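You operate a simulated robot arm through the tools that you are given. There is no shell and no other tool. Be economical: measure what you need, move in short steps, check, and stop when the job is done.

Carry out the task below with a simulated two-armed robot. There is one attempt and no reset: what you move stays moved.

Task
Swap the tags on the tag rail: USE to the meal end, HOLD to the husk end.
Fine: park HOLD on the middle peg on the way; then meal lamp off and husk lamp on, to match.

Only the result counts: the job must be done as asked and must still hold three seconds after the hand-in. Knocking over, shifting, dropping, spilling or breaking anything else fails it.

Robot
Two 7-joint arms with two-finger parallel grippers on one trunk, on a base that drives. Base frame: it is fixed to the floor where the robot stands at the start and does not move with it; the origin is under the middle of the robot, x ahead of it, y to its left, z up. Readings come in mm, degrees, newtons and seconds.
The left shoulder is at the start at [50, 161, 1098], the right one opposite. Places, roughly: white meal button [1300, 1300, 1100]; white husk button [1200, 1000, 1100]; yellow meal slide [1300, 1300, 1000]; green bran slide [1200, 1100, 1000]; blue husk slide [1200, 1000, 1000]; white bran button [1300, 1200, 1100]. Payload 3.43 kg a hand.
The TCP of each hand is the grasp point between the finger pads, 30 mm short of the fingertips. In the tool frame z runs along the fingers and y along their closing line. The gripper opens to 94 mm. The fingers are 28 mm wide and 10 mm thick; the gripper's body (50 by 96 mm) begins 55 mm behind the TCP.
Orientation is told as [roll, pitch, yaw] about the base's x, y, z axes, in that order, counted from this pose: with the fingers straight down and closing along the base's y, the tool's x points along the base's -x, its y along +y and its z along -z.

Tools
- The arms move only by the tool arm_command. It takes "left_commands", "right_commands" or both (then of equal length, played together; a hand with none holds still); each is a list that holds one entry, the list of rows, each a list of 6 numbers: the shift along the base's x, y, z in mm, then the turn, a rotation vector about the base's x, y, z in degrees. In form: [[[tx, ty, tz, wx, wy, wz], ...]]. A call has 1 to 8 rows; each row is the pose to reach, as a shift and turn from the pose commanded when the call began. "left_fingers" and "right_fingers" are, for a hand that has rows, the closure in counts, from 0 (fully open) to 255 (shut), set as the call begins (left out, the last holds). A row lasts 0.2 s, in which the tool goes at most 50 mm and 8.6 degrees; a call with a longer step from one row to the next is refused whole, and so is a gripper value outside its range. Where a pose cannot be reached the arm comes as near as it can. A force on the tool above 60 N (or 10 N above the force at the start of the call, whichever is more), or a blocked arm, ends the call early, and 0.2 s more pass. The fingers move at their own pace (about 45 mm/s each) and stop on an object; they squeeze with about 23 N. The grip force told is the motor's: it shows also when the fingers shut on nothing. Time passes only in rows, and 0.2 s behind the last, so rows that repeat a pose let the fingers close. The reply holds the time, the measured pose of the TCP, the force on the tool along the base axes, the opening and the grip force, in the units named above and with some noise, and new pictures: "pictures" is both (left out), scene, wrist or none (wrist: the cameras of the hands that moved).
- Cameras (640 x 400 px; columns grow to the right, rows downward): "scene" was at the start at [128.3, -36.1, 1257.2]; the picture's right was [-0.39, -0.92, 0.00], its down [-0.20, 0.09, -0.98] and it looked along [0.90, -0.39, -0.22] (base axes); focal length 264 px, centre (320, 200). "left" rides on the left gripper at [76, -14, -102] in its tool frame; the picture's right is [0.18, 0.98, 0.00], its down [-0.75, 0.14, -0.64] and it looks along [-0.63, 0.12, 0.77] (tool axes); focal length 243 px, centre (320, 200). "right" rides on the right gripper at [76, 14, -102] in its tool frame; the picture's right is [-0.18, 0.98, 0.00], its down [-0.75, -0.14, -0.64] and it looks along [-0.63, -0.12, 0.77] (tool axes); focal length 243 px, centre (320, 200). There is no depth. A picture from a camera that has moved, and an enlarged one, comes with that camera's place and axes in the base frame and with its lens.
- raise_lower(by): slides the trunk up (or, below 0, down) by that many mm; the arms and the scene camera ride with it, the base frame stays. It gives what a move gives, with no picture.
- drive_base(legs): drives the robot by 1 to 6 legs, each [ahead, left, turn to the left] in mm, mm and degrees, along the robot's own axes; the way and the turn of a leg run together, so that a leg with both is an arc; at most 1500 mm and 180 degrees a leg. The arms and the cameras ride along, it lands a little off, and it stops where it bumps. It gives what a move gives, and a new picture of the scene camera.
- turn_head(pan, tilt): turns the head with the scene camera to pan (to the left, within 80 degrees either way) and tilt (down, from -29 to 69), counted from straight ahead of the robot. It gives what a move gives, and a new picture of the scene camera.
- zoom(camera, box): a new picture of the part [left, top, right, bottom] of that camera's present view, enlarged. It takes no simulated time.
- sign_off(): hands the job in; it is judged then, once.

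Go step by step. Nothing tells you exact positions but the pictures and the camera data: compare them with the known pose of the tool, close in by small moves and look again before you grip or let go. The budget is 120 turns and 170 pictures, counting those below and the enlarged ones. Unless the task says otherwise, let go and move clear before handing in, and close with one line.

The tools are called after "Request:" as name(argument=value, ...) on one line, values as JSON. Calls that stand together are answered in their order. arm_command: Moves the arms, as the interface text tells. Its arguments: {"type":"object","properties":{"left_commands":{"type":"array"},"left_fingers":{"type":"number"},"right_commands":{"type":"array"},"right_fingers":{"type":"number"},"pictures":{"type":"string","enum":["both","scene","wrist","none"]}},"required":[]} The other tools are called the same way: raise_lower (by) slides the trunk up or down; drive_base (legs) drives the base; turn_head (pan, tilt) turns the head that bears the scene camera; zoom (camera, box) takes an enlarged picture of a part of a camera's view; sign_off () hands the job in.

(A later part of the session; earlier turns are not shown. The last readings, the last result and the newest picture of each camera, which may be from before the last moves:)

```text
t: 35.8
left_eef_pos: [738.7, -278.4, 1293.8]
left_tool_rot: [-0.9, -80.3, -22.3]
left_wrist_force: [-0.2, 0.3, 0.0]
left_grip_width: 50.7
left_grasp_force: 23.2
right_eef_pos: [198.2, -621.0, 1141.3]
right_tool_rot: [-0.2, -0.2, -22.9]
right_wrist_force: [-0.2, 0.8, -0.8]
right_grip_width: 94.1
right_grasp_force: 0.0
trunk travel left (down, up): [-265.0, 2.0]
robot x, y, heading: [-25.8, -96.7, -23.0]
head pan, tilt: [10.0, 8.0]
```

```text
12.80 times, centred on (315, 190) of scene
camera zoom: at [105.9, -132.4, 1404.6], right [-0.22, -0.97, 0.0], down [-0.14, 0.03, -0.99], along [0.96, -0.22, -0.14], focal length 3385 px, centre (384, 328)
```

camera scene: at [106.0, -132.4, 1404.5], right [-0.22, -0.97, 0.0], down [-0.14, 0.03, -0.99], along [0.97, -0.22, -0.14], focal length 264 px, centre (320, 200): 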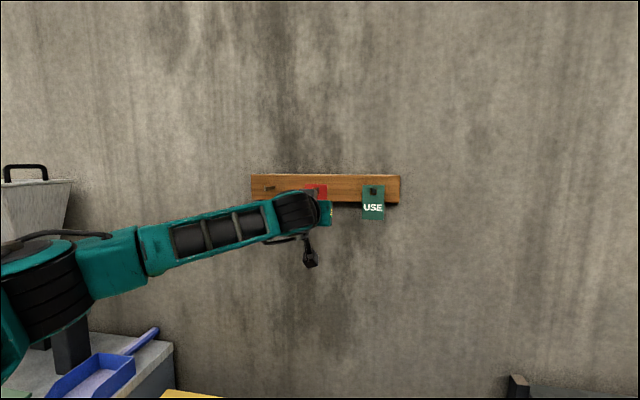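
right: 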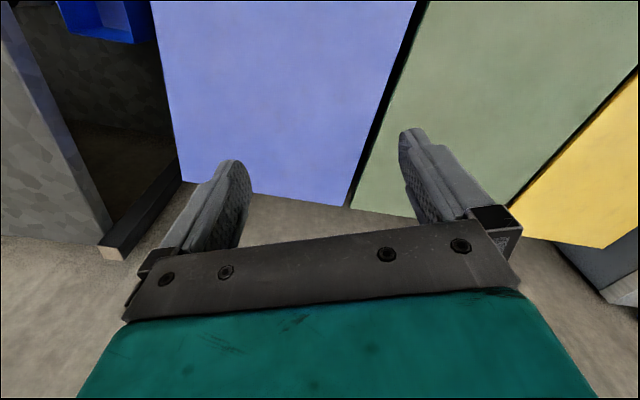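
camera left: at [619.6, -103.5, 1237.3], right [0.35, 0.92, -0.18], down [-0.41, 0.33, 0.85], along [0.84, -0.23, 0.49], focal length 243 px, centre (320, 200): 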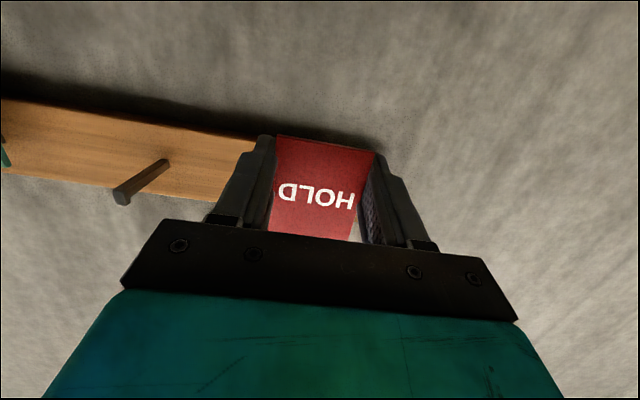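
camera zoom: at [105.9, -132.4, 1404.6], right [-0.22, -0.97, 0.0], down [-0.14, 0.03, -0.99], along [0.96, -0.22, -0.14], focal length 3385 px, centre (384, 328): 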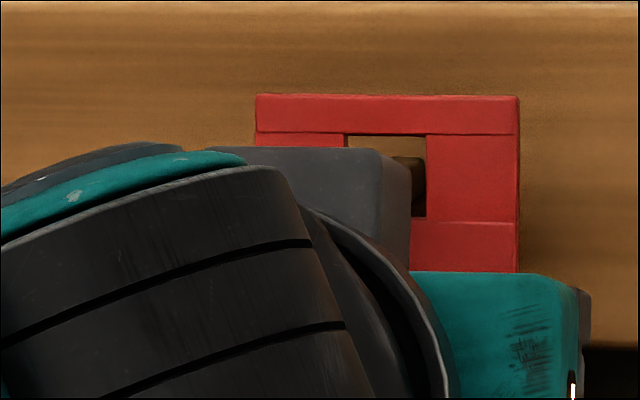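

No contact forces so far. I'll lower 6 mm to rest HOLD on the shaft.

Request:
arm_command(left_commands=[[[0, 0, -2, 0, 0, 0], [0, 0, -4, 0, 0, 0], [0, 0, -6, 0, 0, 0], [0, 0, -6, 0, 0, 0]]], pictures="wrist")

Request:
zoom(camera="scene", box=[290, 175, 340, 205])

```text
t: 36.8
left_eef_pos: [737.8, -278.3, 1288.8]
left_tool_rot: [-0.9, -80.1, -22.2]
left_wrist_force: [0.6, -0.3, 1.0]
left_grip_width: 50.8
left_grasp_force: 22.6
right_eef_pos: [197.5, -619.4, 1141.1]
right_tool_rot: [-0.1, -0.3, -23.1]
right_wrist_force: [0.0, 0.2, 0.0]
right_grip_width: 93.8
right_grasp_force: 0.2
trunk travel left (down, up): [-265.0, 2.0]
robot x, y, heading: [-22.8, -95.8, -23.0]
head pan, tilt: [10.0, 8.0]
camera left: at [626.3, -246.7, 1231.5], right [0.36, 0.92, -0.18], down [-0.41, 0.33, 0.85], along [0.84, -0.23, 0.49], focal length 243 px, centre (320, 200)
```

left: 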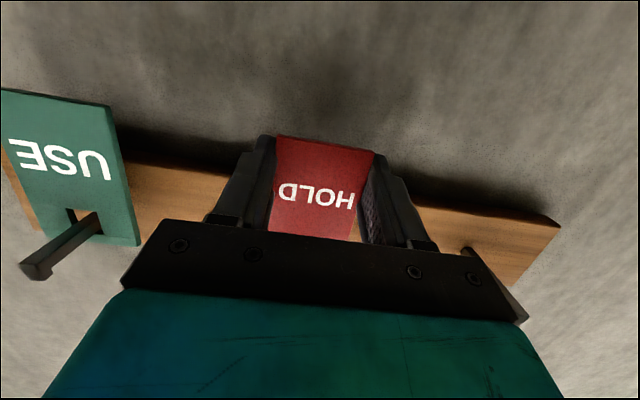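

```text
12.80 times, centred on (315, 190) of scene
camera zoom: at [105.8, -132.5, 1404.6], right [-0.22, -0.97, 0.0], down [-0.14, 0.03, -0.99], along [0.96, -0.22, -0.14], focal length 3385 px, centre (384, 328)
```

zoom: 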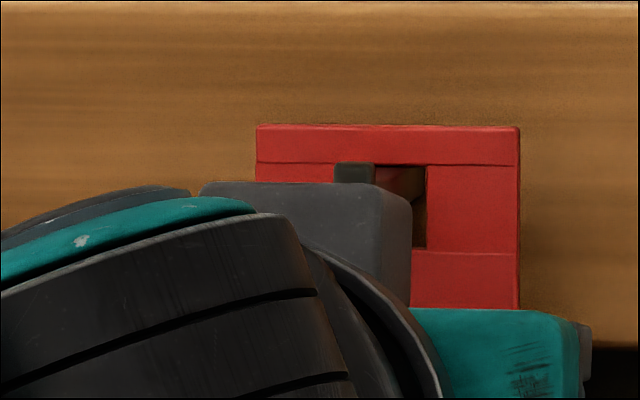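

The peg tip now shows in front of HOLD, so it is on the middle peg. I'll release and back straight out.

Request:
arm_command(left_commands=[[[0, 0, 0, 0, 0, 0], [0, 0, 0, 0, 0, 0], [0, 0, 0, 0, 0, 0], [-23, 9.8, 0, 0, 0, 0], [-46, 19.6, 0, 0, 0, 0], [-70, 29.7, 0, 0, 0, 0], [-70, 29.7, 0, 0, 0, 0]]], left_fingers=0, pictures="wrist")

Request:
zoom(camera="scene", box=[240, 160, 400, 240])

```text
t: 38.4
left_eef_pos: [667.3, -245.8, 1287.5]
left_tool_rot: [-1.0, -80.0, -22.1]
left_wrist_force: [-0.1, 0.8, -0.2]
left_grip_width: 94.1
left_grasp_force: 0.0
right_eef_pos: [197.5, -619.2, 1141.7]
right_tool_rot: [0.0, -0.3, -23.0]
right_wrist_force: [0.2, -0.1, 0.1]
right_grip_width: 93.9
right_grasp_force: 0.1
trunk travel left (down, up): [-265.0, 2.0]
robot x, y, heading: [-23.7, -99.3, -22.7]
head pan, tilt: [10.0, 8.0]
camera left: at [556.0, -215.9, 1230.3], right [0.35, 0.92, -0.18], down [-0.41, 0.33, 0.85], along [0.84, -0.23, 0.49], focal length 243 px, centre (320, 200)
```

left: 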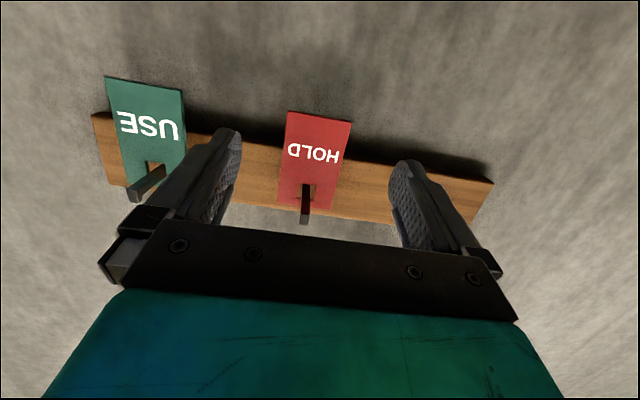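

```text
4.00 times, centred on (320, 200) of scene
camera zoom: at [106.1, -132.8, 1404.5], right [-0.22, -0.97, 0.0], down [-0.14, 0.03, -0.99], along [0.96, -0.22, -0.14], focal length 1058 px, centre (320, 200)
```

zoom: 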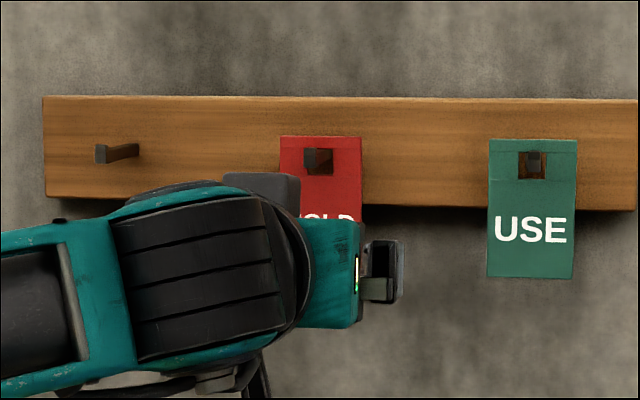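

HOLD hangs on the middle peg. I'll move 131 mm right to face USE.

Request:
arm_command(left_commands=[[[-13, -30, 0, 0, 0, 0], [-26, -60, 0, 0, 0, 0], [-39, -90, 0, 0, 0, 0], [-51.2, -120.5, 0, 0, 0, 0], [-51.2, -120.5, 0, 0, 0, 0]]], pictures="wrist")

```text
t: 39.6
left_eef_pos: [616.6, -371.3, 1286.5]
left_tool_rot: [-1.0, -80.1, -22.0]
left_wrist_force: [0.5, -0.2, -0.2]
left_grip_width: 94.1
left_grasp_force: 0.0
right_eef_pos: [197.2, -619.1, 1141.1]
right_tool_rot: [-0.1, -0.2, -22.9]
right_wrist_force: [-0.2, 0.5, -0.3]
right_grip_width: 94.1
right_grasp_force: 0.1
trunk travel left (down, up): [-265.0, 2.0]
robot x, y, heading: [-23.1, -96.9, -23.1]
head pan, tilt: [10.0, 8.0]
camera left: at [506.1, -339.2, 1230.4], right [0.35, 0.92, -0.18], down [-0.41, 0.33, 0.85], along [0.84, -0.23, 0.49], focal length 243 px, centre (320, 200)
```

left: 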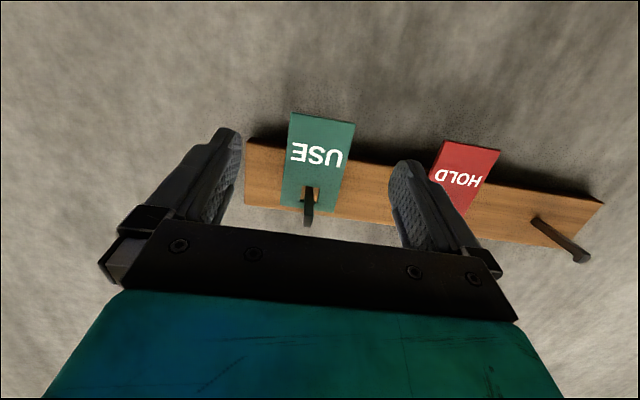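

USE is centred between the fingers. I'll advance 72 mm and look before closing.

Request:
arm_command(left_commands=[[[17, -7, 1, 0, 0, 0], [34, -14, 2, 0, 0, 0], [51, -21, 2, 0, 0, 0], [66.7, -28.3, 2, 0, 0, 0], [66.7, -28.3, 2, 0, 0, 0]]], pictures="wrist")

```text
t: 40.8
left_eef_pos: [683.4, -399.4, 1289.2]
left_tool_rot: [-0.8, -80.1, -22.2]
left_wrist_force: [-0.9, -0.4, -0.1]
left_grip_width: 94.1
left_grasp_force: 0.0
right_eef_pos: [197.9, -620.4, 1140.6]
right_tool_rot: [-0.1, -0.3, -22.9]
right_wrist_force: [-0.3, -0.1, -0.3]
right_grip_width: 94.0
right_grasp_force: 0.1
trunk travel left (down, up): [-265.0, 2.0]
robot x, y, heading: [-23.5, -97.3, -23.1]
head pan, tilt: [10.0, 8.0]
camera left: at [571.6, -367.0, 1232.7], right [0.35, 0.92, -0.18], down [-0.41, 0.33, 0.85], along [0.84, -0.23, 0.49], focal length 243 px, centre (320, 200)
```

left: 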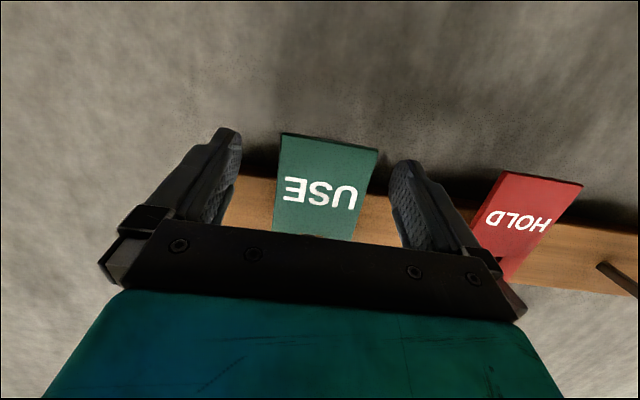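

USE sits about 3 mm left of the finger centre. I'll shift to match and then close.

Request:
arm_command(left_commands=[[[1.2, 2.8, 0, 0, 0, 0], [1.2, 2.8, 0, 0, 0, 0]]], pictures="none")

Request:
arm_command(left_commands=[[[0, 0, 0, 0, 0, 0], [0, 0, 0, 0, 0, 0], [0, 0, 0, 0, 0, 0], [0, 0, 0, 0, 0, 0], [0, 0, 0, 0, 0, 0]]], left_fingers=255, pictures="wrist")

Request:
arm_command(left_commands=[[[0, 0, 3, 0, 0, 0], [0, 0, 6, 0, 0, 0], [0, 0, 6, 0, 0, 0]]], pictures="none")

Request:
zoom(camera="scene", box=[340, 170, 400, 206])

```text
t: 41.4
left_eef_pos: [683.9, -396.2, 1291.1]
left_tool_rot: [-0.8, -80.1, -22.3]
left_wrist_force: [0.0, 0.9, 0.0]
left_grip_width: 94.1
left_grasp_force: 0.0
right_eef_pos: [196.4, -619.0, 1141.6]
right_tool_rot: [-0.1, -0.2, -22.9]
right_wrist_force: [0.3, -0.5, 0.1]
right_grip_width: 93.7
right_grasp_force: 0.0
trunk travel left (down, up): [-265.0, 2.0]
robot x, y, heading: [-27.6, -96.6, -23.0]
head pan, tilt: [10.0, 8.0]
```

```text
t: 42.6
left_eef_pos: [683.0, -395.1, 1291.0]
left_tool_rot: [-0.7, -80.0, -22.2]
left_wrist_force: [-0.3, -0.3, -0.2]
left_grip_width: 50.7
left_grasp_force: 23.4
right_eef_pos: [196.8, -619.7, 1141.3]
right_tool_rot: [-0.1, -0.2, -22.9]
right_wrist_force: [-0.4, -0.2, 0.5]
right_grip_width: 94.2
right_grasp_force: 0.0
trunk travel left (down, up): [-265.0, 2.0]
robot x, y, heading: [-23.9, -98.0, -23.2]
head pan, tilt: [10.0, 8.0]
camera left: at [572.9, -364.2, 1233.0], right [0.35, 0.92, -0.18], down [-0.41, 0.33, 0.85], along [0.84, -0.23, 0.49], focal length 243 px, centre (320, 200)
```

left: 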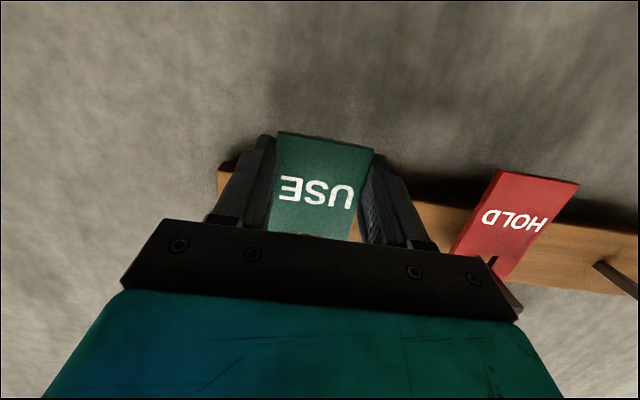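

```text
t: 43.4
left_eef_pos: [682.7, -393.9, 1296.7]
left_tool_rot: [-0.8, -80.1, -22.3]
left_wrist_force: [0.2, -0.3, -0.4]
left_grip_width: 50.5
left_grasp_force: 22.8
right_eef_pos: [197.3, -619.2, 1140.6]
right_tool_rot: [-0.1, -0.2, -22.9]
right_wrist_force: [-0.2, 0.3, -0.9]
right_grip_width: 93.9
right_grasp_force: 0.0
trunk travel left (down, up): [-265.0, 2.0]
robot x, y, heading: [-20.9, -96.3, -22.9]
head pan, tilt: [10.0, 8.0]
```

```text
10.67 times, centred on (370, 188) of scene
camera zoom: at [106.0, -132.5, 1404.5], right [-0.22, -0.97, 0.0], down [-0.14, 0.03, -0.99], along [0.96, -0.22, -0.14], focal length 2821 px, centre (-213, 328)
```

zoom: 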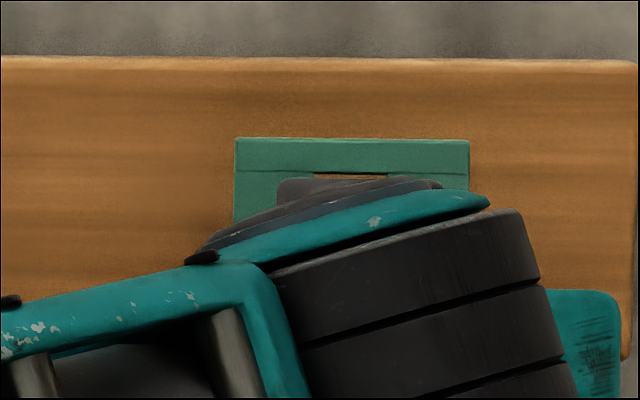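

USE is gripped and lifted, and its hole height matches the earlier HOLD case. I'll pull it out straight.

Request:
arm_command(left_commands=[[[-6, 2.5, -1, 0, 0, 0], [-13, 5.5, -1, 0, 0, 0], [-20, 8.5, -1, 0, 0, 0], [-28, 12, -1, 0, 0, 0], [-41, 17.5, -1, 0, 0, 0], [-55, 23.5, -1, 0, 0, 0], [-83, 35, -1, 0, 0, 0], [-83, 35, -1, 0, 0, 0]]])

```text
t: 45.2
left_eef_pos: [602.6, -359.7, 1295.8]
left_tool_rot: [-0.9, -79.9, -22.1]
left_wrist_force: [0.2, 0.7, -0.8]
left_grip_width: 50.8
left_grasp_force: 23.1
right_eef_pos: [197.1, -619.8, 1141.7]
right_tool_rot: [-0.1, -0.2, -22.8]
right_wrist_force: [-0.6, 0.3, 0.7]
right_grip_width: 93.8
right_grasp_force: 0.0
trunk travel left (down, up): [-265.0, 2.0]
robot x, y, heading: [-25.4, -96.3, -23.0]
head pan, tilt: [10.0, 8.0]
camera scene: at [106.2, -132.8, 1404.5], right [-0.22, -0.97, 0.0], down [-0.14, 0.03, -0.99], along [0.96, -0.22, -0.14], focal length 264 px, centre (320, 200)
camera left: at [490.8, -327.8, 1238.4], right [0.35, 0.92, -0.18], down [-0.41, 0.33, 0.85], along [0.84, -0.23, 0.49], focal length 243 px, centre (320, 200)
```

scene: 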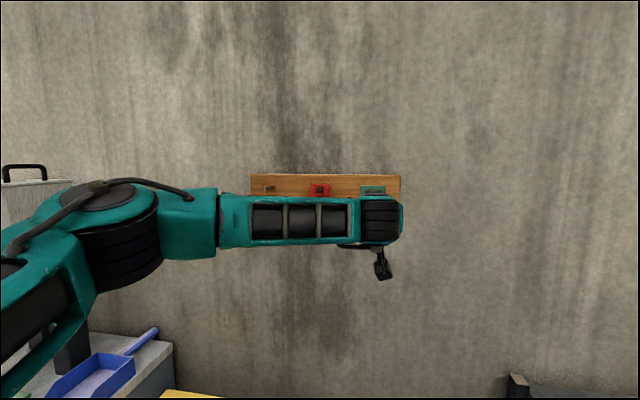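
left: 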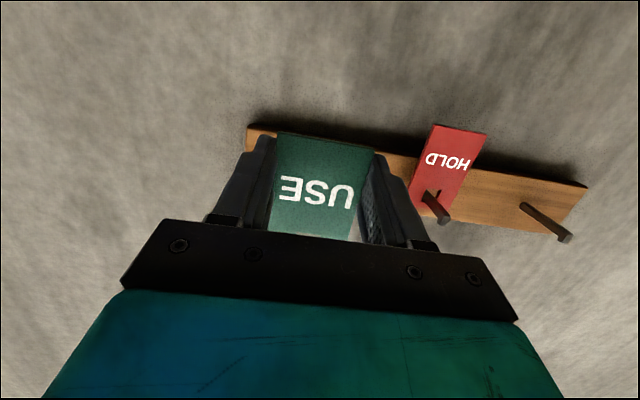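

USE is off its peg. I'll carry it 258 mm left to in front of the meal-end peg, staying clear of HOLD.

Request:
arm_command(left_commands=[[[14, 34, 0, 0, 0, 0], [29, 68, 0, 0, 0, 0], [43, 102, 0, 0, 0, 0], [58, 136, 0, 0, 0, 0], [72, 170, 0, 0, 0, 0], [87, 204, 0, 0, 0, 0], [100.9, 237.4, 0, 0, 0, 0], [100.9, 237.4, 0, 0, 0, 0]]], pictures="none")

Request:
turn_head(pan=25, tilt=8)

```text
t: 47.0
left_eef_pos: [701.8, -121.1, 1295.1]
left_tool_rot: [-0.6, -80.1, -22.4]
left_wrist_force: [1.2, -0.3, -0.4]
left_grip_width: 50.8
left_grasp_force: 23.3
right_eef_pos: [197.7, -619.9, 1141.7]
right_tool_rot: [-0.1, -0.2, -22.8]
right_wrist_force: [0.2, -0.4, 0.7]
right_grip_width: 94.0
right_grasp_force: 0.0
trunk travel left (down, up): [-265.0, 2.0]
robot x, y, heading: [-24.3, -93.5, -22.8]
head pan, tilt: [10.0, 8.0]
```

```text
t: 47.8
left_eef_pos: [702.7, -120.9, 1296.1]
left_tool_rot: [-0.8, -80.0, -22.2]
left_wrist_force: [0.5, -0.8, -0.5]
left_grip_width: 50.9
left_grasp_force: 22.8
right_eef_pos: [196.5, -620.1, 1142.0]
right_tool_rot: [-0.1, -0.2, -22.9]
right_wrist_force: [0.5, -0.2, 0.6]
right_grip_width: 94.1
right_grasp_force: 0.0
trunk travel left (down, up): [-265.0, 2.0]
robot x, y, heading: [-24.7, -96.0, -23.0]
head pan, tilt: [25.0, 8.0]
camera scene: at [108.2, -108.5, 1404.5], right [0.03, -1.0, 0.0], down [-0.14, 0.0, -0.99], along [0.99, 0.03, -0.14], focal length 264 px, centre (320, 200)
```

scene: 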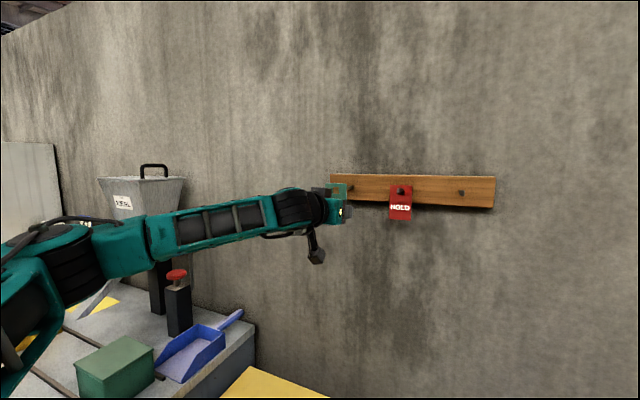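

USE is now in front of the left peg. I'll move in to just short of the tip and check.

Request:
arm_command(left_commands=[[[20, -8.8, 0, 0, 0, 0], [40, -17.5, 0, 0, 0, 0], [59.5, -26, 0, 0, 0, 0], [59.5, -26, 0, 0, 0, 0]]], pictures="none")

Request:
zoom(camera="scene", box=[320, 170, 380, 206])

```text
t: 48.8
left_eef_pos: [763.4, -147.0, 1294.4]
left_tool_rot: [-0.7, -80.1, -22.2]
left_wrist_force: [-0.7, -0.2, 0.0]
left_grip_width: 50.7
left_grasp_force: 22.3
right_eef_pos: [197.7, -618.9, 1140.8]
right_tool_rot: [-0.1, -0.2, -22.9]
right_wrist_force: [-0.3, 0.5, 0.1]
right_grip_width: 93.8
right_grasp_force: 0.0
trunk travel left (down, up): [-265.0, 2.0]
robot x, y, heading: [-20.3, -97.5, -23.0]
head pan, tilt: [25.0, 8.0]
```

```text
10.67 times, centred on (350, 188) of scene
camera zoom: at [108.0, -108.1, 1404.6], right [0.04, -1.0, 0.0], down [-0.14, -0.01, -0.99], along [0.99, 0.04, -0.14], focal length 2821 px, centre (0, 328)
```

zoom: 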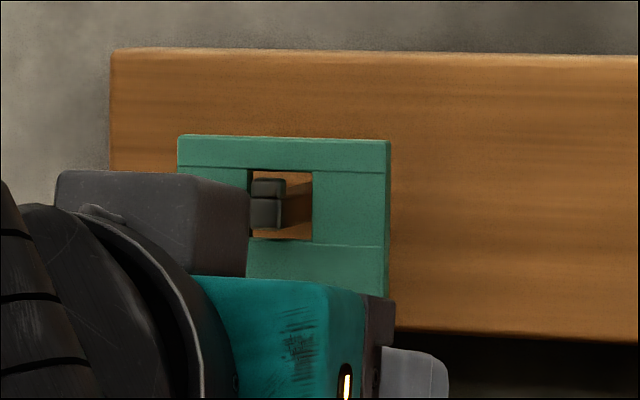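

The peg tip is visible in the hole but towards its left side, and slightly low. I'll shift 5 mm left and 1.2 mm down, then recheck.

Request:
arm_command(left_commands=[[[2, 4.6, -1.2, 0, 0, 0], [2, 4.6, -1.2, 0, 0, 0]]], pictures="none")

Request:
zoom(camera="scene", box=[330, 176, 370, 200])

```text
t: 49.4
left_eef_pos: [763.4, -144.1, 1293.4]
left_tool_rot: [-0.9, -80.0, -22.1]
left_wrist_force: [0.7, 0.3, -0.1]
left_grip_width: 50.5
left_grasp_force: 23.1
right_eef_pos: [197.2, -618.8, 1141.9]
right_tool_rot: [-0.1, -0.1, -23.0]
right_wrist_force: [0.5, 0.1, 1.4]
right_grip_width: 93.9
right_grasp_force: 0.0
trunk travel left (down, up): [-265.0, 2.0]
robot x, y, heading: [-23.9, -95.3, -23.3]
head pan, tilt: [25.0, 8.0]
```

```text
16.00 times, centred on (350, 188) of scene
camera zoom: at [108.2, -108.5, 1404.5], right [0.04, -1.0, 0.0], down [-0.14, 0.0, -0.99], along [0.99, 0.04, -0.14], focal length 4232 px, centre (-160, 392)
```

zoom: 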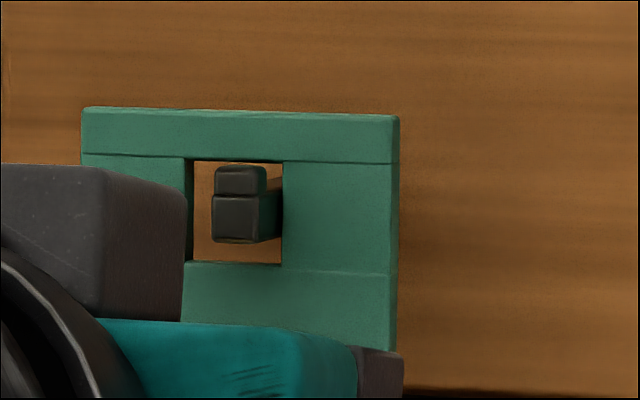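

The vertical margins are good. Allowing for parallax I'll shift 3 mm further left, advance 7 mm and look again.

Request:
arm_command(left_commands=[[[1.2, 2.8, 0, 0, 0, 0], [7.6, 0.1, 0, 0, 0, 0], [7.6, 0.1, 0, 0, 0, 0]]], pictures="none")

Request:
zoom(camera="scene", box=[330, 176, 370, 200])

```text
t: 50.2
left_eef_pos: [770.8, -146.3, 1294.7]
left_tool_rot: [-0.4, -80.1, -22.8]
left_wrist_force: [-3.4, -6.1, 0.4]
left_grip_width: 51.0
left_grasp_force: 22.9
right_eef_pos: [195.4, -621.1, 1141.2]
right_tool_rot: [0.0, -0.3, -22.9]
right_wrist_force: [-0.1, 0.9, -0.1]
right_grip_width: 94.1
right_grasp_force: 0.0
trunk travel left (down, up): [-265.0, 2.0]
robot x, y, heading: [-24.5, -94.1, -23.0]
head pan, tilt: [25.0, 8.0]
```

```text
16.00 times, centred on (350, 188) of scene
camera zoom: at [107.4, -109.5, 1404.7], right [0.04, -1.0, 0.0], down [-0.14, 0.0, -0.99], along [0.99, 0.04, -0.14], focal length 4232 px, centre (-160, 392)
```

zoom: 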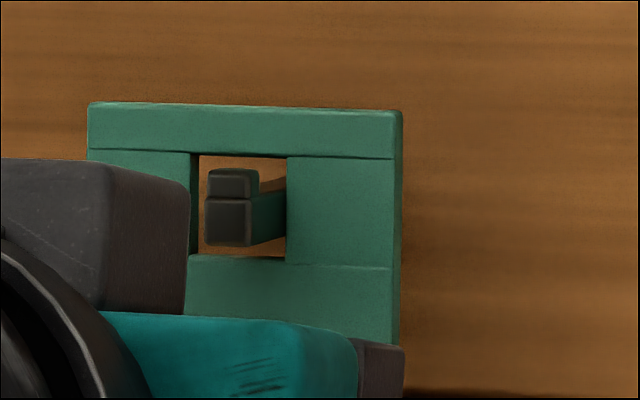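

A sideways force of about 7 N means the peg is already inside the hole and touching its right side. I'll shift back 4 mm to centre it and then slide on.

Request:
arm_command(left_commands=[[[-1.6, -3.7, 0, 0, 0, 0], [-1.6, -3.7, 0, 0, 0, 0]]], pictures="none")

Request:
zoom(camera="scene", box=[330, 176, 370, 200])

```text
t: 50.8
left_eef_pos: [767.7, -145.6, 1293.4]
left_tool_rot: [-0.8, -80.0, -21.9]
left_wrist_force: [-0.8, -1.5, 0.4]
left_grip_width: 50.5
left_grasp_force: 23.2
right_eef_pos: [197.4, -618.7, 1141.0]
right_tool_rot: [0.0, -0.2, -22.9]
right_wrist_force: [-0.7, 0.6, -0.3]
right_grip_width: 94.2
right_grasp_force: 0.1
trunk travel left (down, up): [-265.0, 2.0]
robot x, y, heading: [-24.3, -97.2, -23.1]
head pan, tilt: [25.0, 8.0]
```

```text
16.00 times, centred on (350, 188) of scene
camera zoom: at [108.1, -108.5, 1404.6], right [0.04, -1.0, 0.0], down [-0.14, 0.0, -0.99], along [0.99, 0.04, -0.14], focal length 4232 px, centre (-160, 392)
```

zoom: 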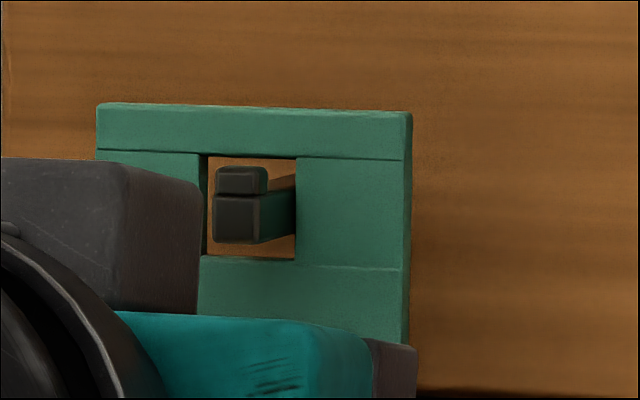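

There is still a trace of sideways force, so I'll shift another 2.5 mm right and slide on 10 mm.

Request:
arm_command(left_commands=[[[-1, -2.3, 0, 0, 0, 0], [3.6, -4.3, 0, 0, 0, 0], [8.2, -6.2, 0, 0, 0, 0], [8.2, -6.2, 0, 0, 0, 0]]], pictures="none")

Request:
zoom(camera="scene", box=[330, 176, 370, 200])

```text
t: 51.8
left_eef_pos: [777.8, -153.7, 1293.9]
left_tool_rot: [-0.8, -79.9, -22.1]
left_wrist_force: [0.7, -0.7, 0.1]
left_grip_width: 50.4
left_grasp_force: 23.3
right_eef_pos: [197.5, -619.8, 1140.6]
right_tool_rot: [0.0, -0.2, -23.0]
right_wrist_force: [-0.4, 0.0, -0.3]
right_grip_width: 93.8
right_grasp_force: 0.0
trunk travel left (down, up): [-265.0, 2.0]
robot x, y, heading: [-20.8, -94.0, -22.7]
head pan, tilt: [25.0, 8.0]
```

```text
16.00 times, centred on (350, 188) of scene
camera zoom: at [108.2, -108.4, 1404.6], right [0.04, -1.0, 0.0], down [-0.14, -0.01, -0.99], along [0.99, 0.04, -0.14], focal length 4232 px, centre (-160, 392)
```

zoom: 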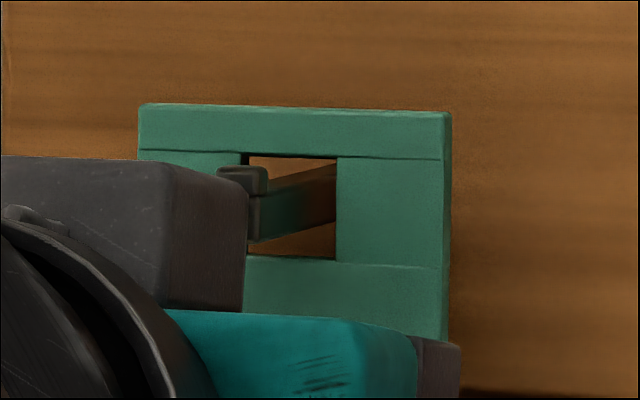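

The peg is clearly through USE now. I'll slide on another 9 mm and lower onto the shaft.

Request:
arm_command(left_commands=[[[4.5, -1.9, 0, 0, 0, 0], [8.3, -3.5, 0, 0, 0, 0], [8.3, -3.5, -2, 0, 0, 0], [8.3, -3.5, -4, 0, 0, 0], [8.3, -3.5, -5.5, 0, 0, 0], [8.3, -3.5, -5.5, 0, 0, 0]]], pictures="none")

Request:
zoom(camera="scene", box=[330, 176, 370, 200])

```text
t: 53.2
left_eef_pos: [784.8, -157.7, 1289.8]
left_tool_rot: [-0.9, -80.2, -22.1]
left_wrist_force: [2.1, -1.1, 5.0]
left_grip_width: 50.9
left_grasp_force: 23.4
right_eef_pos: [196.3, -619.7, 1141.1]
right_tool_rot: [0.0, -0.2, -23.0]
right_wrist_force: [1.0, -0.9, 0.4]
right_grip_width: 93.9
right_grasp_force: 0.1
trunk travel left (down, up): [-265.0, 2.0]
robot x, y, heading: [-23.0, -97.9, -22.9]
head pan, tilt: [25.0, 8.0]
```

```text
16.00 times, centred on (350, 188) of scene
camera zoom: at [107.9, -108.5, 1404.7], right [0.04, -1.0, 0.0], down [-0.14, 0.0, -0.99], along [0.99, 0.04, -0.14], focal length 4232 px, centre (-160, 392)
```

zoom: 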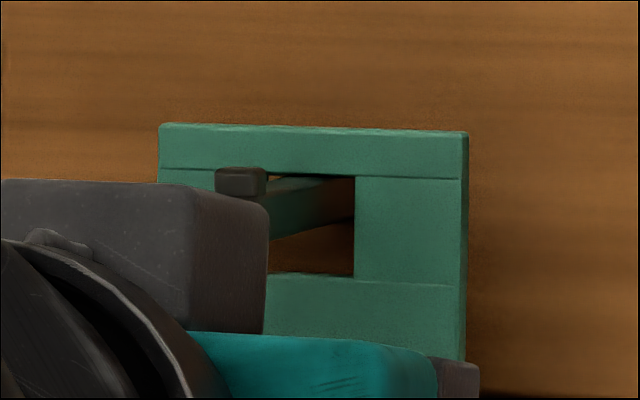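

USE rests on the shaft, with 5 N of upward contact. I'll release it and back out.

Request:
arm_command(left_commands=[[[0, 0, 1, 0, 0, 0], [0, 0, 1, 0, 0, 0], [0, 0, 1, 0, 0, 0], [-23, 9.8, 0, 0, 0, 0], [-46, 19.6, 0, 0, 0, 0], [-70, 29.7, 0, 0, 0, 0], [-70, 29.7, 0, 0, 0, 0]]], left_fingers=0, pictures="wrist")

Request:
zoom(camera="scene", box=[320, 160, 500, 240])

```text
t: 54.8
left_eef_pos: [713.7, -127.4, 1287.3]
left_tool_rot: [-0.9, -80.1, -22.2]
left_wrist_force: [1.0, 0.2, -1.0]
left_grip_width: 94.0
left_grasp_force: 0.1
right_eef_pos: [196.8, -619.6, 1142.3]
right_tool_rot: [-0.1, -0.2, -22.9]
right_wrist_force: [0.5, 0.6, 1.2]
right_grip_width: 94.2
right_grasp_force: 0.0
trunk travel left (down, up): [-265.0, 2.0]
robot x, y, heading: [-23.3, -98.7, -22.9]
head pan, tilt: [25.0, 8.0]
camera left: at [602.9, -96.1, 1231.0], right [0.35, 0.92, -0.18], down [-0.41, 0.33, 0.85], along [0.84, -0.23, 0.49], focal length 243 px, centre (320, 200)
```

left: 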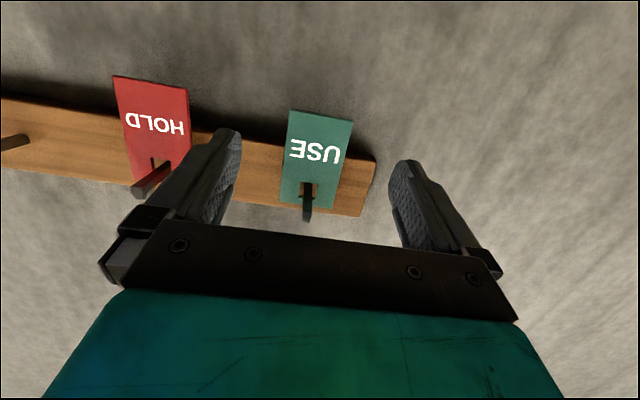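

```text
3.56 times, centred on (410, 200) of scene
camera zoom: at [108.4, -108.7, 1404.5], right [0.04, -1.0, 0.0], down [-0.14, 0.0, -0.99], along [0.99, 0.04, -0.14], focal length 940 px, centre (0, 200)
```

zoom: 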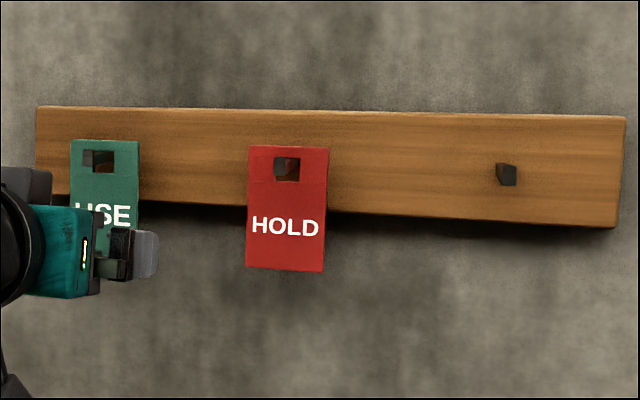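

USE hangs at the meal end. Next I'll move back to HOLD on the middle peg.

Request:
arm_command(left_commands=[[[-13, -30, 0, 0, 0, 0], [-26, -60, 0, 0, 0, 0], [-38, -90, 1, 0, 0, 0], [-50.5, -119, 1, 0, 0, 0], [-50.5, -119, 1, 0, 0, 0]]], pictures="none")

Request:
arm_command(left_commands=[[[17, -7, 1, 0, 0, 0], [34, -14, 1, 0, 0, 0], [51, -21, 1, 0, 0, 0], [69, -29.3, 1, 0, 0, 0], [69, -29.3, 1, 0, 0, 0]]], pictures="wrist")

```text
t: 56.0
left_eef_pos: [665.8, -245.5, 1291.3]
left_tool_rot: [-0.9, -79.9, -22.1]
left_wrist_force: [0.4, 0.0, -0.1]
left_grip_width: 93.7
left_grasp_force: 0.0
right_eef_pos: [197.1, -619.5, 1141.9]
right_tool_rot: [-0.1, -0.1, -22.9]
right_wrist_force: [0.5, 0.0, 0.3]
right_grip_width: 94.1
right_grasp_force: 0.1
trunk travel left (down, up): [-265.0, 2.0]
robot x, y, heading: [-25.0, -98.3, -23.1]
head pan, tilt: [25.0, 8.0]
```

```text
t: 57.2
left_eef_pos: [734.1, -275.2, 1290.3]
left_tool_rot: [-1.0, -80.1, -22.0]
left_wrist_force: [0.7, -0.5, -0.1]
left_grip_width: 93.7
left_grasp_force: 0.1
right_eef_pos: [196.4, -620.3, 1140.9]
right_tool_rot: [-0.1, -0.2, -22.9]
right_wrist_force: [1.1, -0.2, -0.1]
right_grip_width: 93.9
right_grasp_force: 0.1
trunk travel left (down, up): [-265.0, 2.0]
robot x, y, heading: [-25.2, -97.8, -23.0]
head pan, tilt: [25.0, 8.0]
camera left: at [623.4, -243.7, 1234.1], right [0.35, 0.92, -0.18], down [-0.41, 0.33, 0.85], along [0.84, -0.23, 0.49], focal length 243 px, centre (320, 200)
```

left: 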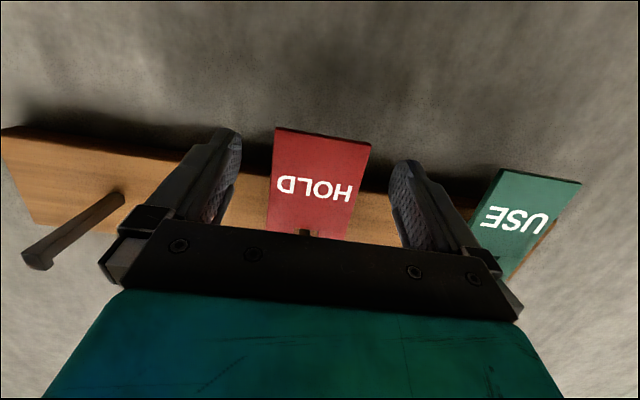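

HOLD is centred between the fingers. I'll grip and lift it 6 mm.

Request:
arm_command(left_commands=[[[0, 0, -1, 0, 0, 0], [0, 0, -1, 0, 0, 0], [0, 0, -1, 0, 0, 0], [0, 0, -1, 0, 0, 0], [0, 0, -1, 0, 0, 0]]], left_fingers=255, pictures="none")

Request:
turn_head(pan=10, tilt=8)

Request:
arm_command(left_commands=[[[0, 0, 3, 0, 0, 0], [0, 0, 6.5, 0, 0, 0], [0, 0, 6.5, 0, 0, 0]]], pictures="none")

Request:
zoom(camera="scene", box=[290, 175, 340, 205])

```text
t: 58.4
left_eef_pos: [733.6, -275.5, 1288.5]
left_tool_rot: [-0.9, -79.9, -22.2]
left_wrist_force: [-0.1, -0.6, 0.1]
left_grip_width: 50.9
left_grasp_force: 22.8
right_eef_pos: [196.5, -619.2, 1141.5]
right_tool_rot: [-0.1, -0.2, -22.9]
right_wrist_force: [0.1, 0.2, 0.3]
right_grip_width: 93.7
right_grasp_force: 0.0
trunk travel left (down, up): [-265.0, 2.0]
robot x, y, heading: [-23.1, -97.9, -22.9]
head pan, tilt: [25.0, 8.0]
```

```text
t: 59.1
left_eef_pos: [733.0, -274.9, 1289.8]
left_tool_rot: [-1.0, -80.0, -22.2]
left_wrist_force: [-0.2, 0.1, 1.1]
left_grip_width: 50.7
left_grasp_force: 23.2
right_eef_pos: [196.6, -618.7, 1141.9]
right_tool_rot: [0.0, -0.2, -22.8]
right_wrist_force: [0.7, -0.1, -0.4]
right_grip_width: 94.0
right_grasp_force: 0.0
trunk travel left (down, up): [-265.0, 2.0]
robot x, y, heading: [-22.7, -95.7, -23.3]
head pan, tilt: [10.0, 8.0]
camera scene: at [105.9, -132.4, 1404.5], right [-0.22, -0.97, 0.0], down [-0.14, 0.03, -0.99], along [0.97, -0.22, -0.14], focal length 264 px, centre (320, 200)
```

scene: 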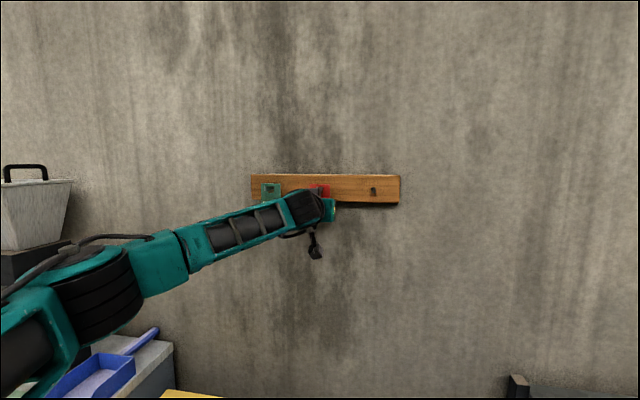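

```text
t: 60.0
left_eef_pos: [734.0, -275.4, 1295.3]
left_tool_rot: [-0.8, -80.0, -22.1]
left_wrist_force: [-0.1, 0.0, 0.0]
left_grip_width: 50.5
left_grasp_force: 22.8
right_eef_pos: [195.7, -619.3, 1141.0]
right_tool_rot: [-0.1, -0.1, -22.8]
right_wrist_force: [0.9, -0.5, -0.1]
right_grip_width: 93.9
right_grasp_force: 0.1
trunk travel left (down, up): [-265.0, 2.0]
robot x, y, heading: [-29.1, -100.0, -23.0]
head pan, tilt: [10.0, 8.0]
```

```text
12.80 times, centred on (315, 190) of scene
camera zoom: at [106.0, -132.5, 1404.5], right [-0.22, -0.97, 0.0], down [-0.14, 0.03, -0.99], along [0.96, -0.22, -0.14], focal length 3385 px, centre (384, 328)
```

zoom: 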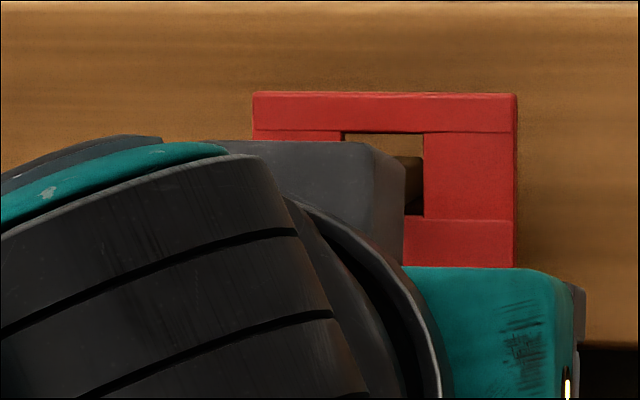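

The view matches the successful insertion to within 1 mm. I'll pull HOLD out.

Request:
arm_command(left_commands=[[[-6, 2.5, -0.6, 0, 0, 0], [-13, 5.5, -0.6, 0, 0, 0], [-20, 8.5, -0.6, 0, 0, 0], [-28, 12, -0.6, 0, 0, 0], [-41, 17.5, -0.6, 0, 0, 0], [-55, 23.5, -0.6, 0, 0, 0], [-74, 31.4, -0.6, 0, 0, 0], [-74, 31.4, -0.6, 0, 0, 0]]], pictures="wrist")

```text
t: 61.8
left_eef_pos: [660.6, -245.0, 1293.8]
left_tool_rot: [-0.8, -80.1, -22.2]
left_wrist_force: [0.4, -0.4, 1.0]
left_grip_width: 50.8
left_grasp_force: 23.0
right_eef_pos: [197.9, -620.6, 1141.3]
right_tool_rot: [-0.1, -0.1, -22.9]
right_wrist_force: [0.4, -0.3, 0.4]
right_grip_width: 94.1
right_grasp_force: 0.1
trunk travel left (down, up): [-265.0, 2.0]
robot x, y, heading: [-21.1, -98.5, -23.1]
head pan, tilt: [10.0, 8.0]
camera left: at [549.5, -213.7, 1238.4], right [0.35, 0.92, -0.18], down [-0.41, 0.33, 0.85], along [0.84, -0.23, 0.49], focal length 243 px, centre (320, 200)
```

left: 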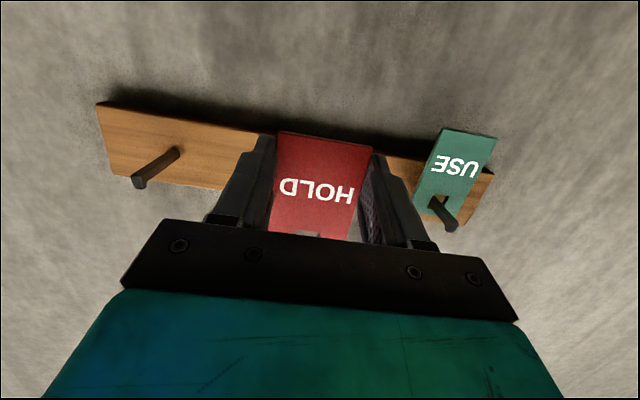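

HOLD is free. I'll carry it 129 mm right to the husk-end peg and view it from the right-hand side.

Request:
arm_command(left_commands=[[[-13, -30, 0, 0, 0, 0], [-26, -60, 0, 0, 0, 0], [-38, -90, 0, 0, 0, 0], [-50.4, -118.7, 0, 0, 0, 0], [-50.4, -118.7, 0, 0, 0, 0]]], pictures="none")

Request:
turn_head(pan=-40, tilt=8)

```text
t: 63.0
left_eef_pos: [611.4, -363.2, 1295.0]
left_tool_rot: [-1.1, -79.9, -21.8]
left_wrist_force: [-0.2, -0.2, -0.7]
left_grip_width: 51.0
left_grasp_force: 22.4
right_eef_pos: [196.6, -619.3, 1141.0]
right_tool_rot: [-0.1, -0.1, -22.9]
right_wrist_force: [-0.2, -0.2, 0.0]
right_grip_width: 94.1
right_grasp_force: 0.2
trunk travel left (down, up): [-265.0, 2.0]
robot x, y, heading: [-25.5, -95.4, -23.2]
head pan, tilt: [10.0, 8.0]
```

```text
t: 64.1
left_eef_pos: [610.6, -363.2, 1294.1]
left_tool_rot: [-0.8, -80.0, -22.1]
left_wrist_force: [-0.2, 0.8, 0.7]
left_grip_width: 50.8
left_grasp_force: 22.4
right_eef_pos: [196.9, -619.8, 1141.4]
right_tool_rot: [-0.1, -0.3, -22.9]
right_wrist_force: [0.0, 0.9, -0.8]
right_grip_width: 94.0
right_grasp_force: 0.0
trunk travel left (down, up): [-265.0, 2.0]
robot x, y, heading: [-26.0, -100.1, -23.0]
head pan, tilt: [-40.0, 8.0]
camera scene: at [57.9, -194.2, 1404.5], right [-0.89, -0.46, 0.0], down [-0.06, 0.12, -0.99], along [0.45, -0.88, -0.14], focal length 264 px, centre (320, 200)
```

scene: 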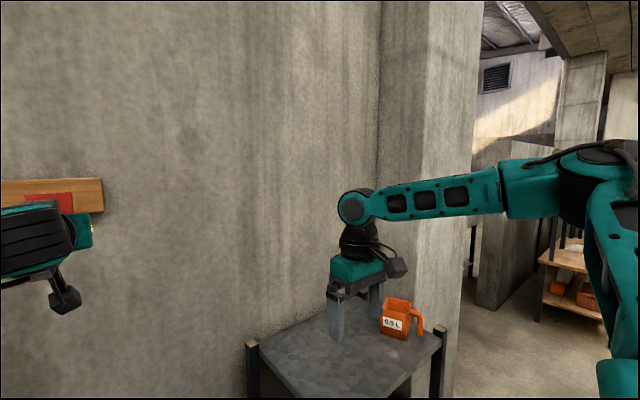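

From here I can see the tag's top right. I'll advance to just short of the peg tip and zoom in.

Request:
arm_command(left_commands=[[[20, -9, 0, 0, 0, 0], [42, -18.7, 0, 0, 0, 0], [42, -18.7, 0, 0, 0, 0]]], pictures="wrist")

Request:
zoom(camera="scene", box=[30, 170, 110, 220])

```text
t: 64.9
left_eef_pos: [652.5, -381.7, 1297.5]
left_tool_rot: [-1.0, -80.0, -22.0]
left_wrist_force: [0.2, 0.0, -0.5]
left_grip_width: 50.7
left_grasp_force: 22.8
right_eef_pos: [197.3, -619.7, 1141.4]
right_tool_rot: [-0.1, -0.3, -22.9]
right_wrist_force: [-0.6, -0.8, 0.4]
right_grip_width: 94.2
right_grasp_force: 0.1
trunk travel left (down, up): [-265.0, 2.0]
robot x, y, heading: [-23.0, -100.6, -23.2]
head pan, tilt: [-40.0, 8.0]
camera left: at [542.2, -349.9, 1239.2], right [0.35, 0.92, -0.18], down [-0.41, 0.33, 0.85], along [0.84, -0.23, 0.49], focal length 243 px, centre (320, 200)
```

left: 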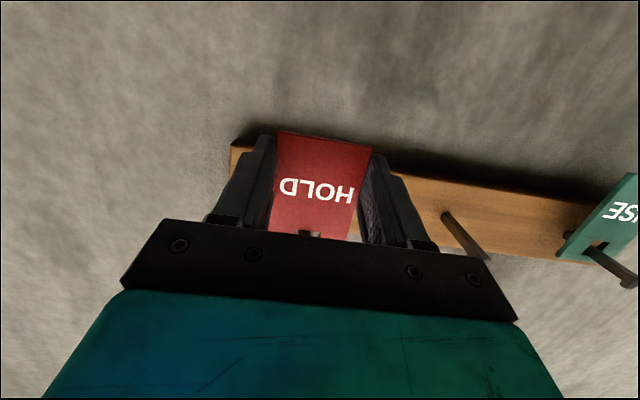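

```text
8.00 times, centred on (70, 195) of scene
camera zoom: at [57.7, -194.0, 1404.6], right [-0.89, -0.45, 0.0], down [-0.06, 0.12, -0.99], along [0.45, -0.88, -0.14], focal length 2116 px, centre (2320, 240)
```

zoom: 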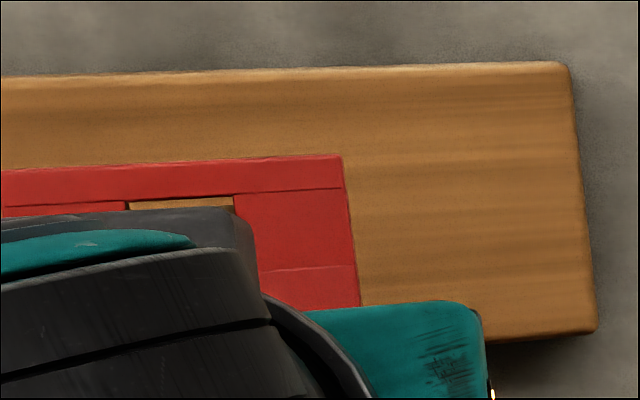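

The wrist view shows the bottom of the hole at about (310,233). I'll zoom in there for the peg alignment.

Request:
zoom(camera="left", box=[280, 210, 340, 245])

Request:
turn_head(pan=-25, tilt=0)

Request:
zoom(camera="scene", box=[140, 200, 220, 250])

```text
10.67 times, centred on (310, 228) of left
camera zoom: at [542.2, -349.9, 1239.2], right [0.35, 0.92, -0.18], down [-0.41, 0.33, 0.85], along [0.84, -0.23, 0.49], focal length 2588 px, centre (427, -93)
```

zoom: 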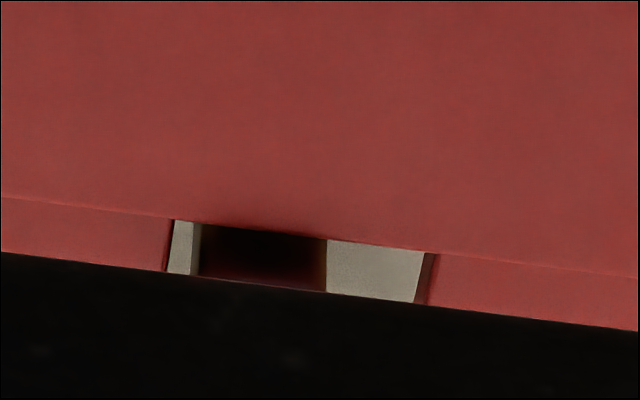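

```text
t: 65.7
left_eef_pos: [653.6, -381.0, 1295.4]
left_tool_rot: [-0.9, -80.0, -22.2]
left_wrist_force: [-0.6, -0.5, 1.0]
left_grip_width: 50.6
left_grasp_force: 22.7
right_eef_pos: [197.5, -620.7, 1141.1]
right_tool_rot: [-0.1, -0.2, -23.0]
right_wrist_force: [-0.2, -0.3, -0.1]
right_grip_width: 94.0
right_grasp_force: 0.1
trunk travel left (down, up): [-265.0, 2.0]
robot x, y, heading: [-18.8, -99.2, -22.9]
head pan, tilt: [-25.0, 0.0]
camera scene: at [75.9, -178.6, 1417.3], right [-0.74, -0.67, 0.0], down [0.0, 0.0, -1.0], along [0.67, -0.74, 0.0], focal length 264 px, centre (320, 200)
```

scene: 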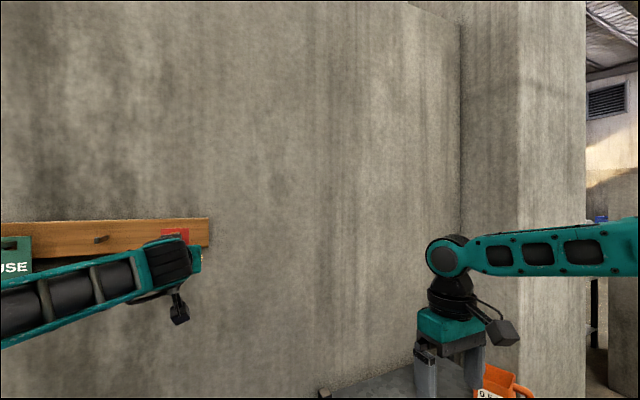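

```text
8.00 times, centred on (180, 225) of scene
camera zoom: at [75.9, -178.6, 1417.3], right [-0.74, -0.67, 0.0], down [0.0, 0.0, -1.0], along [0.67, -0.74, 0.0], focal length 2116 px, centre (1440, 0)
```

zoom: 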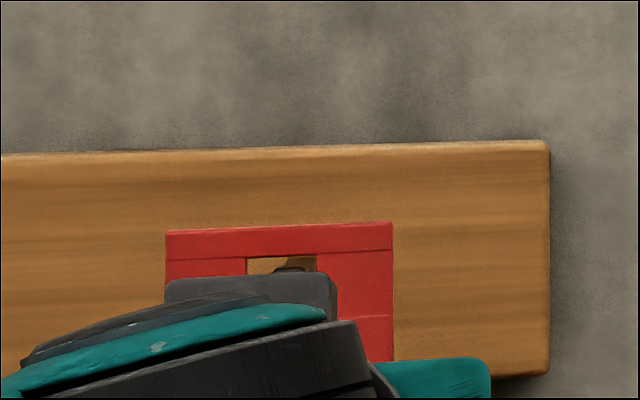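

The wrist zoom shows the peg inside the hole but about 2.7 mm to the right of its centre. I'll shift right 2.5 mm, lower 1.2 mm and advance 10 mm.

Request:
arm_command(left_commands=[[[-1, -2.3, -1.2, 0, 0, 0], [3.6, -4.3, -1.2, 0, 0, 0], [8.2, -6.2, -1.2, 0, 0, 0], [8.2, -6.2, -1.2, 0, 0, 0]]], pictures="none")

Request:
zoom(camera="left", box=[280, 210, 340, 245])

Request:
zoom(camera="scene", box=[150, 205, 200, 235])

```text
t: 66.7
left_eef_pos: [661.5, -387.5, 1293.4]
left_tool_rot: [-0.9, -80.0, -22.1]
left_wrist_force: [-0.4, -0.2, -0.1]
left_grip_width: 50.9
left_grasp_force: 22.9
right_eef_pos: [197.9, -620.2, 1141.3]
right_tool_rot: [0.0, -0.2, -22.8]
right_wrist_force: [-0.8, -0.1, 0.5]
right_grip_width: 94.2
right_grasp_force: 0.0
trunk travel left (down, up): [-265.0, 2.0]
robot x, y, heading: [-16.6, -97.5, -23.0]
head pan, tilt: [-25.0, 0.0]
```

```text
10.67 times, centred on (310, 228) of left
camera zoom: at [549.8, -356.4, 1236.7], right [0.35, 0.92, -0.18], down [-0.41, 0.33, 0.85], along [0.84, -0.23, 0.49], focal length 2588 px, centre (427, -93)
```

zoom: 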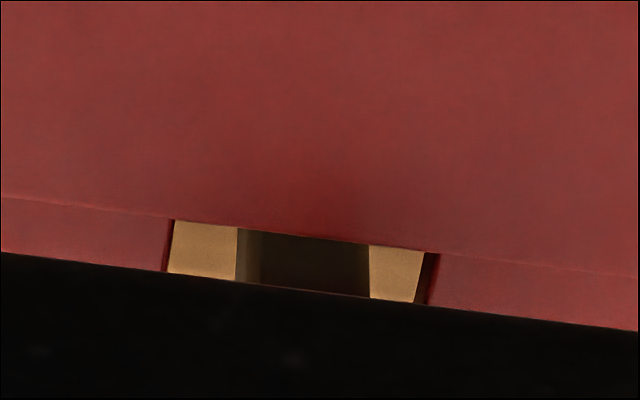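

```text
12.80 times, centred on (175, 220) of scene
camera zoom: at [75.9, -178.5, 1417.3], right [-0.74, -0.67, 0.0], down [0.0, 0.0, -1.0], along [0.67, -0.74, 0.0], focal length 3385 px, centre (2176, -56)
```

zoom: 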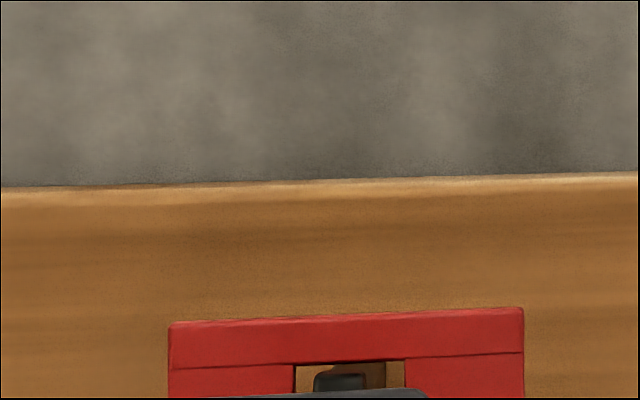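

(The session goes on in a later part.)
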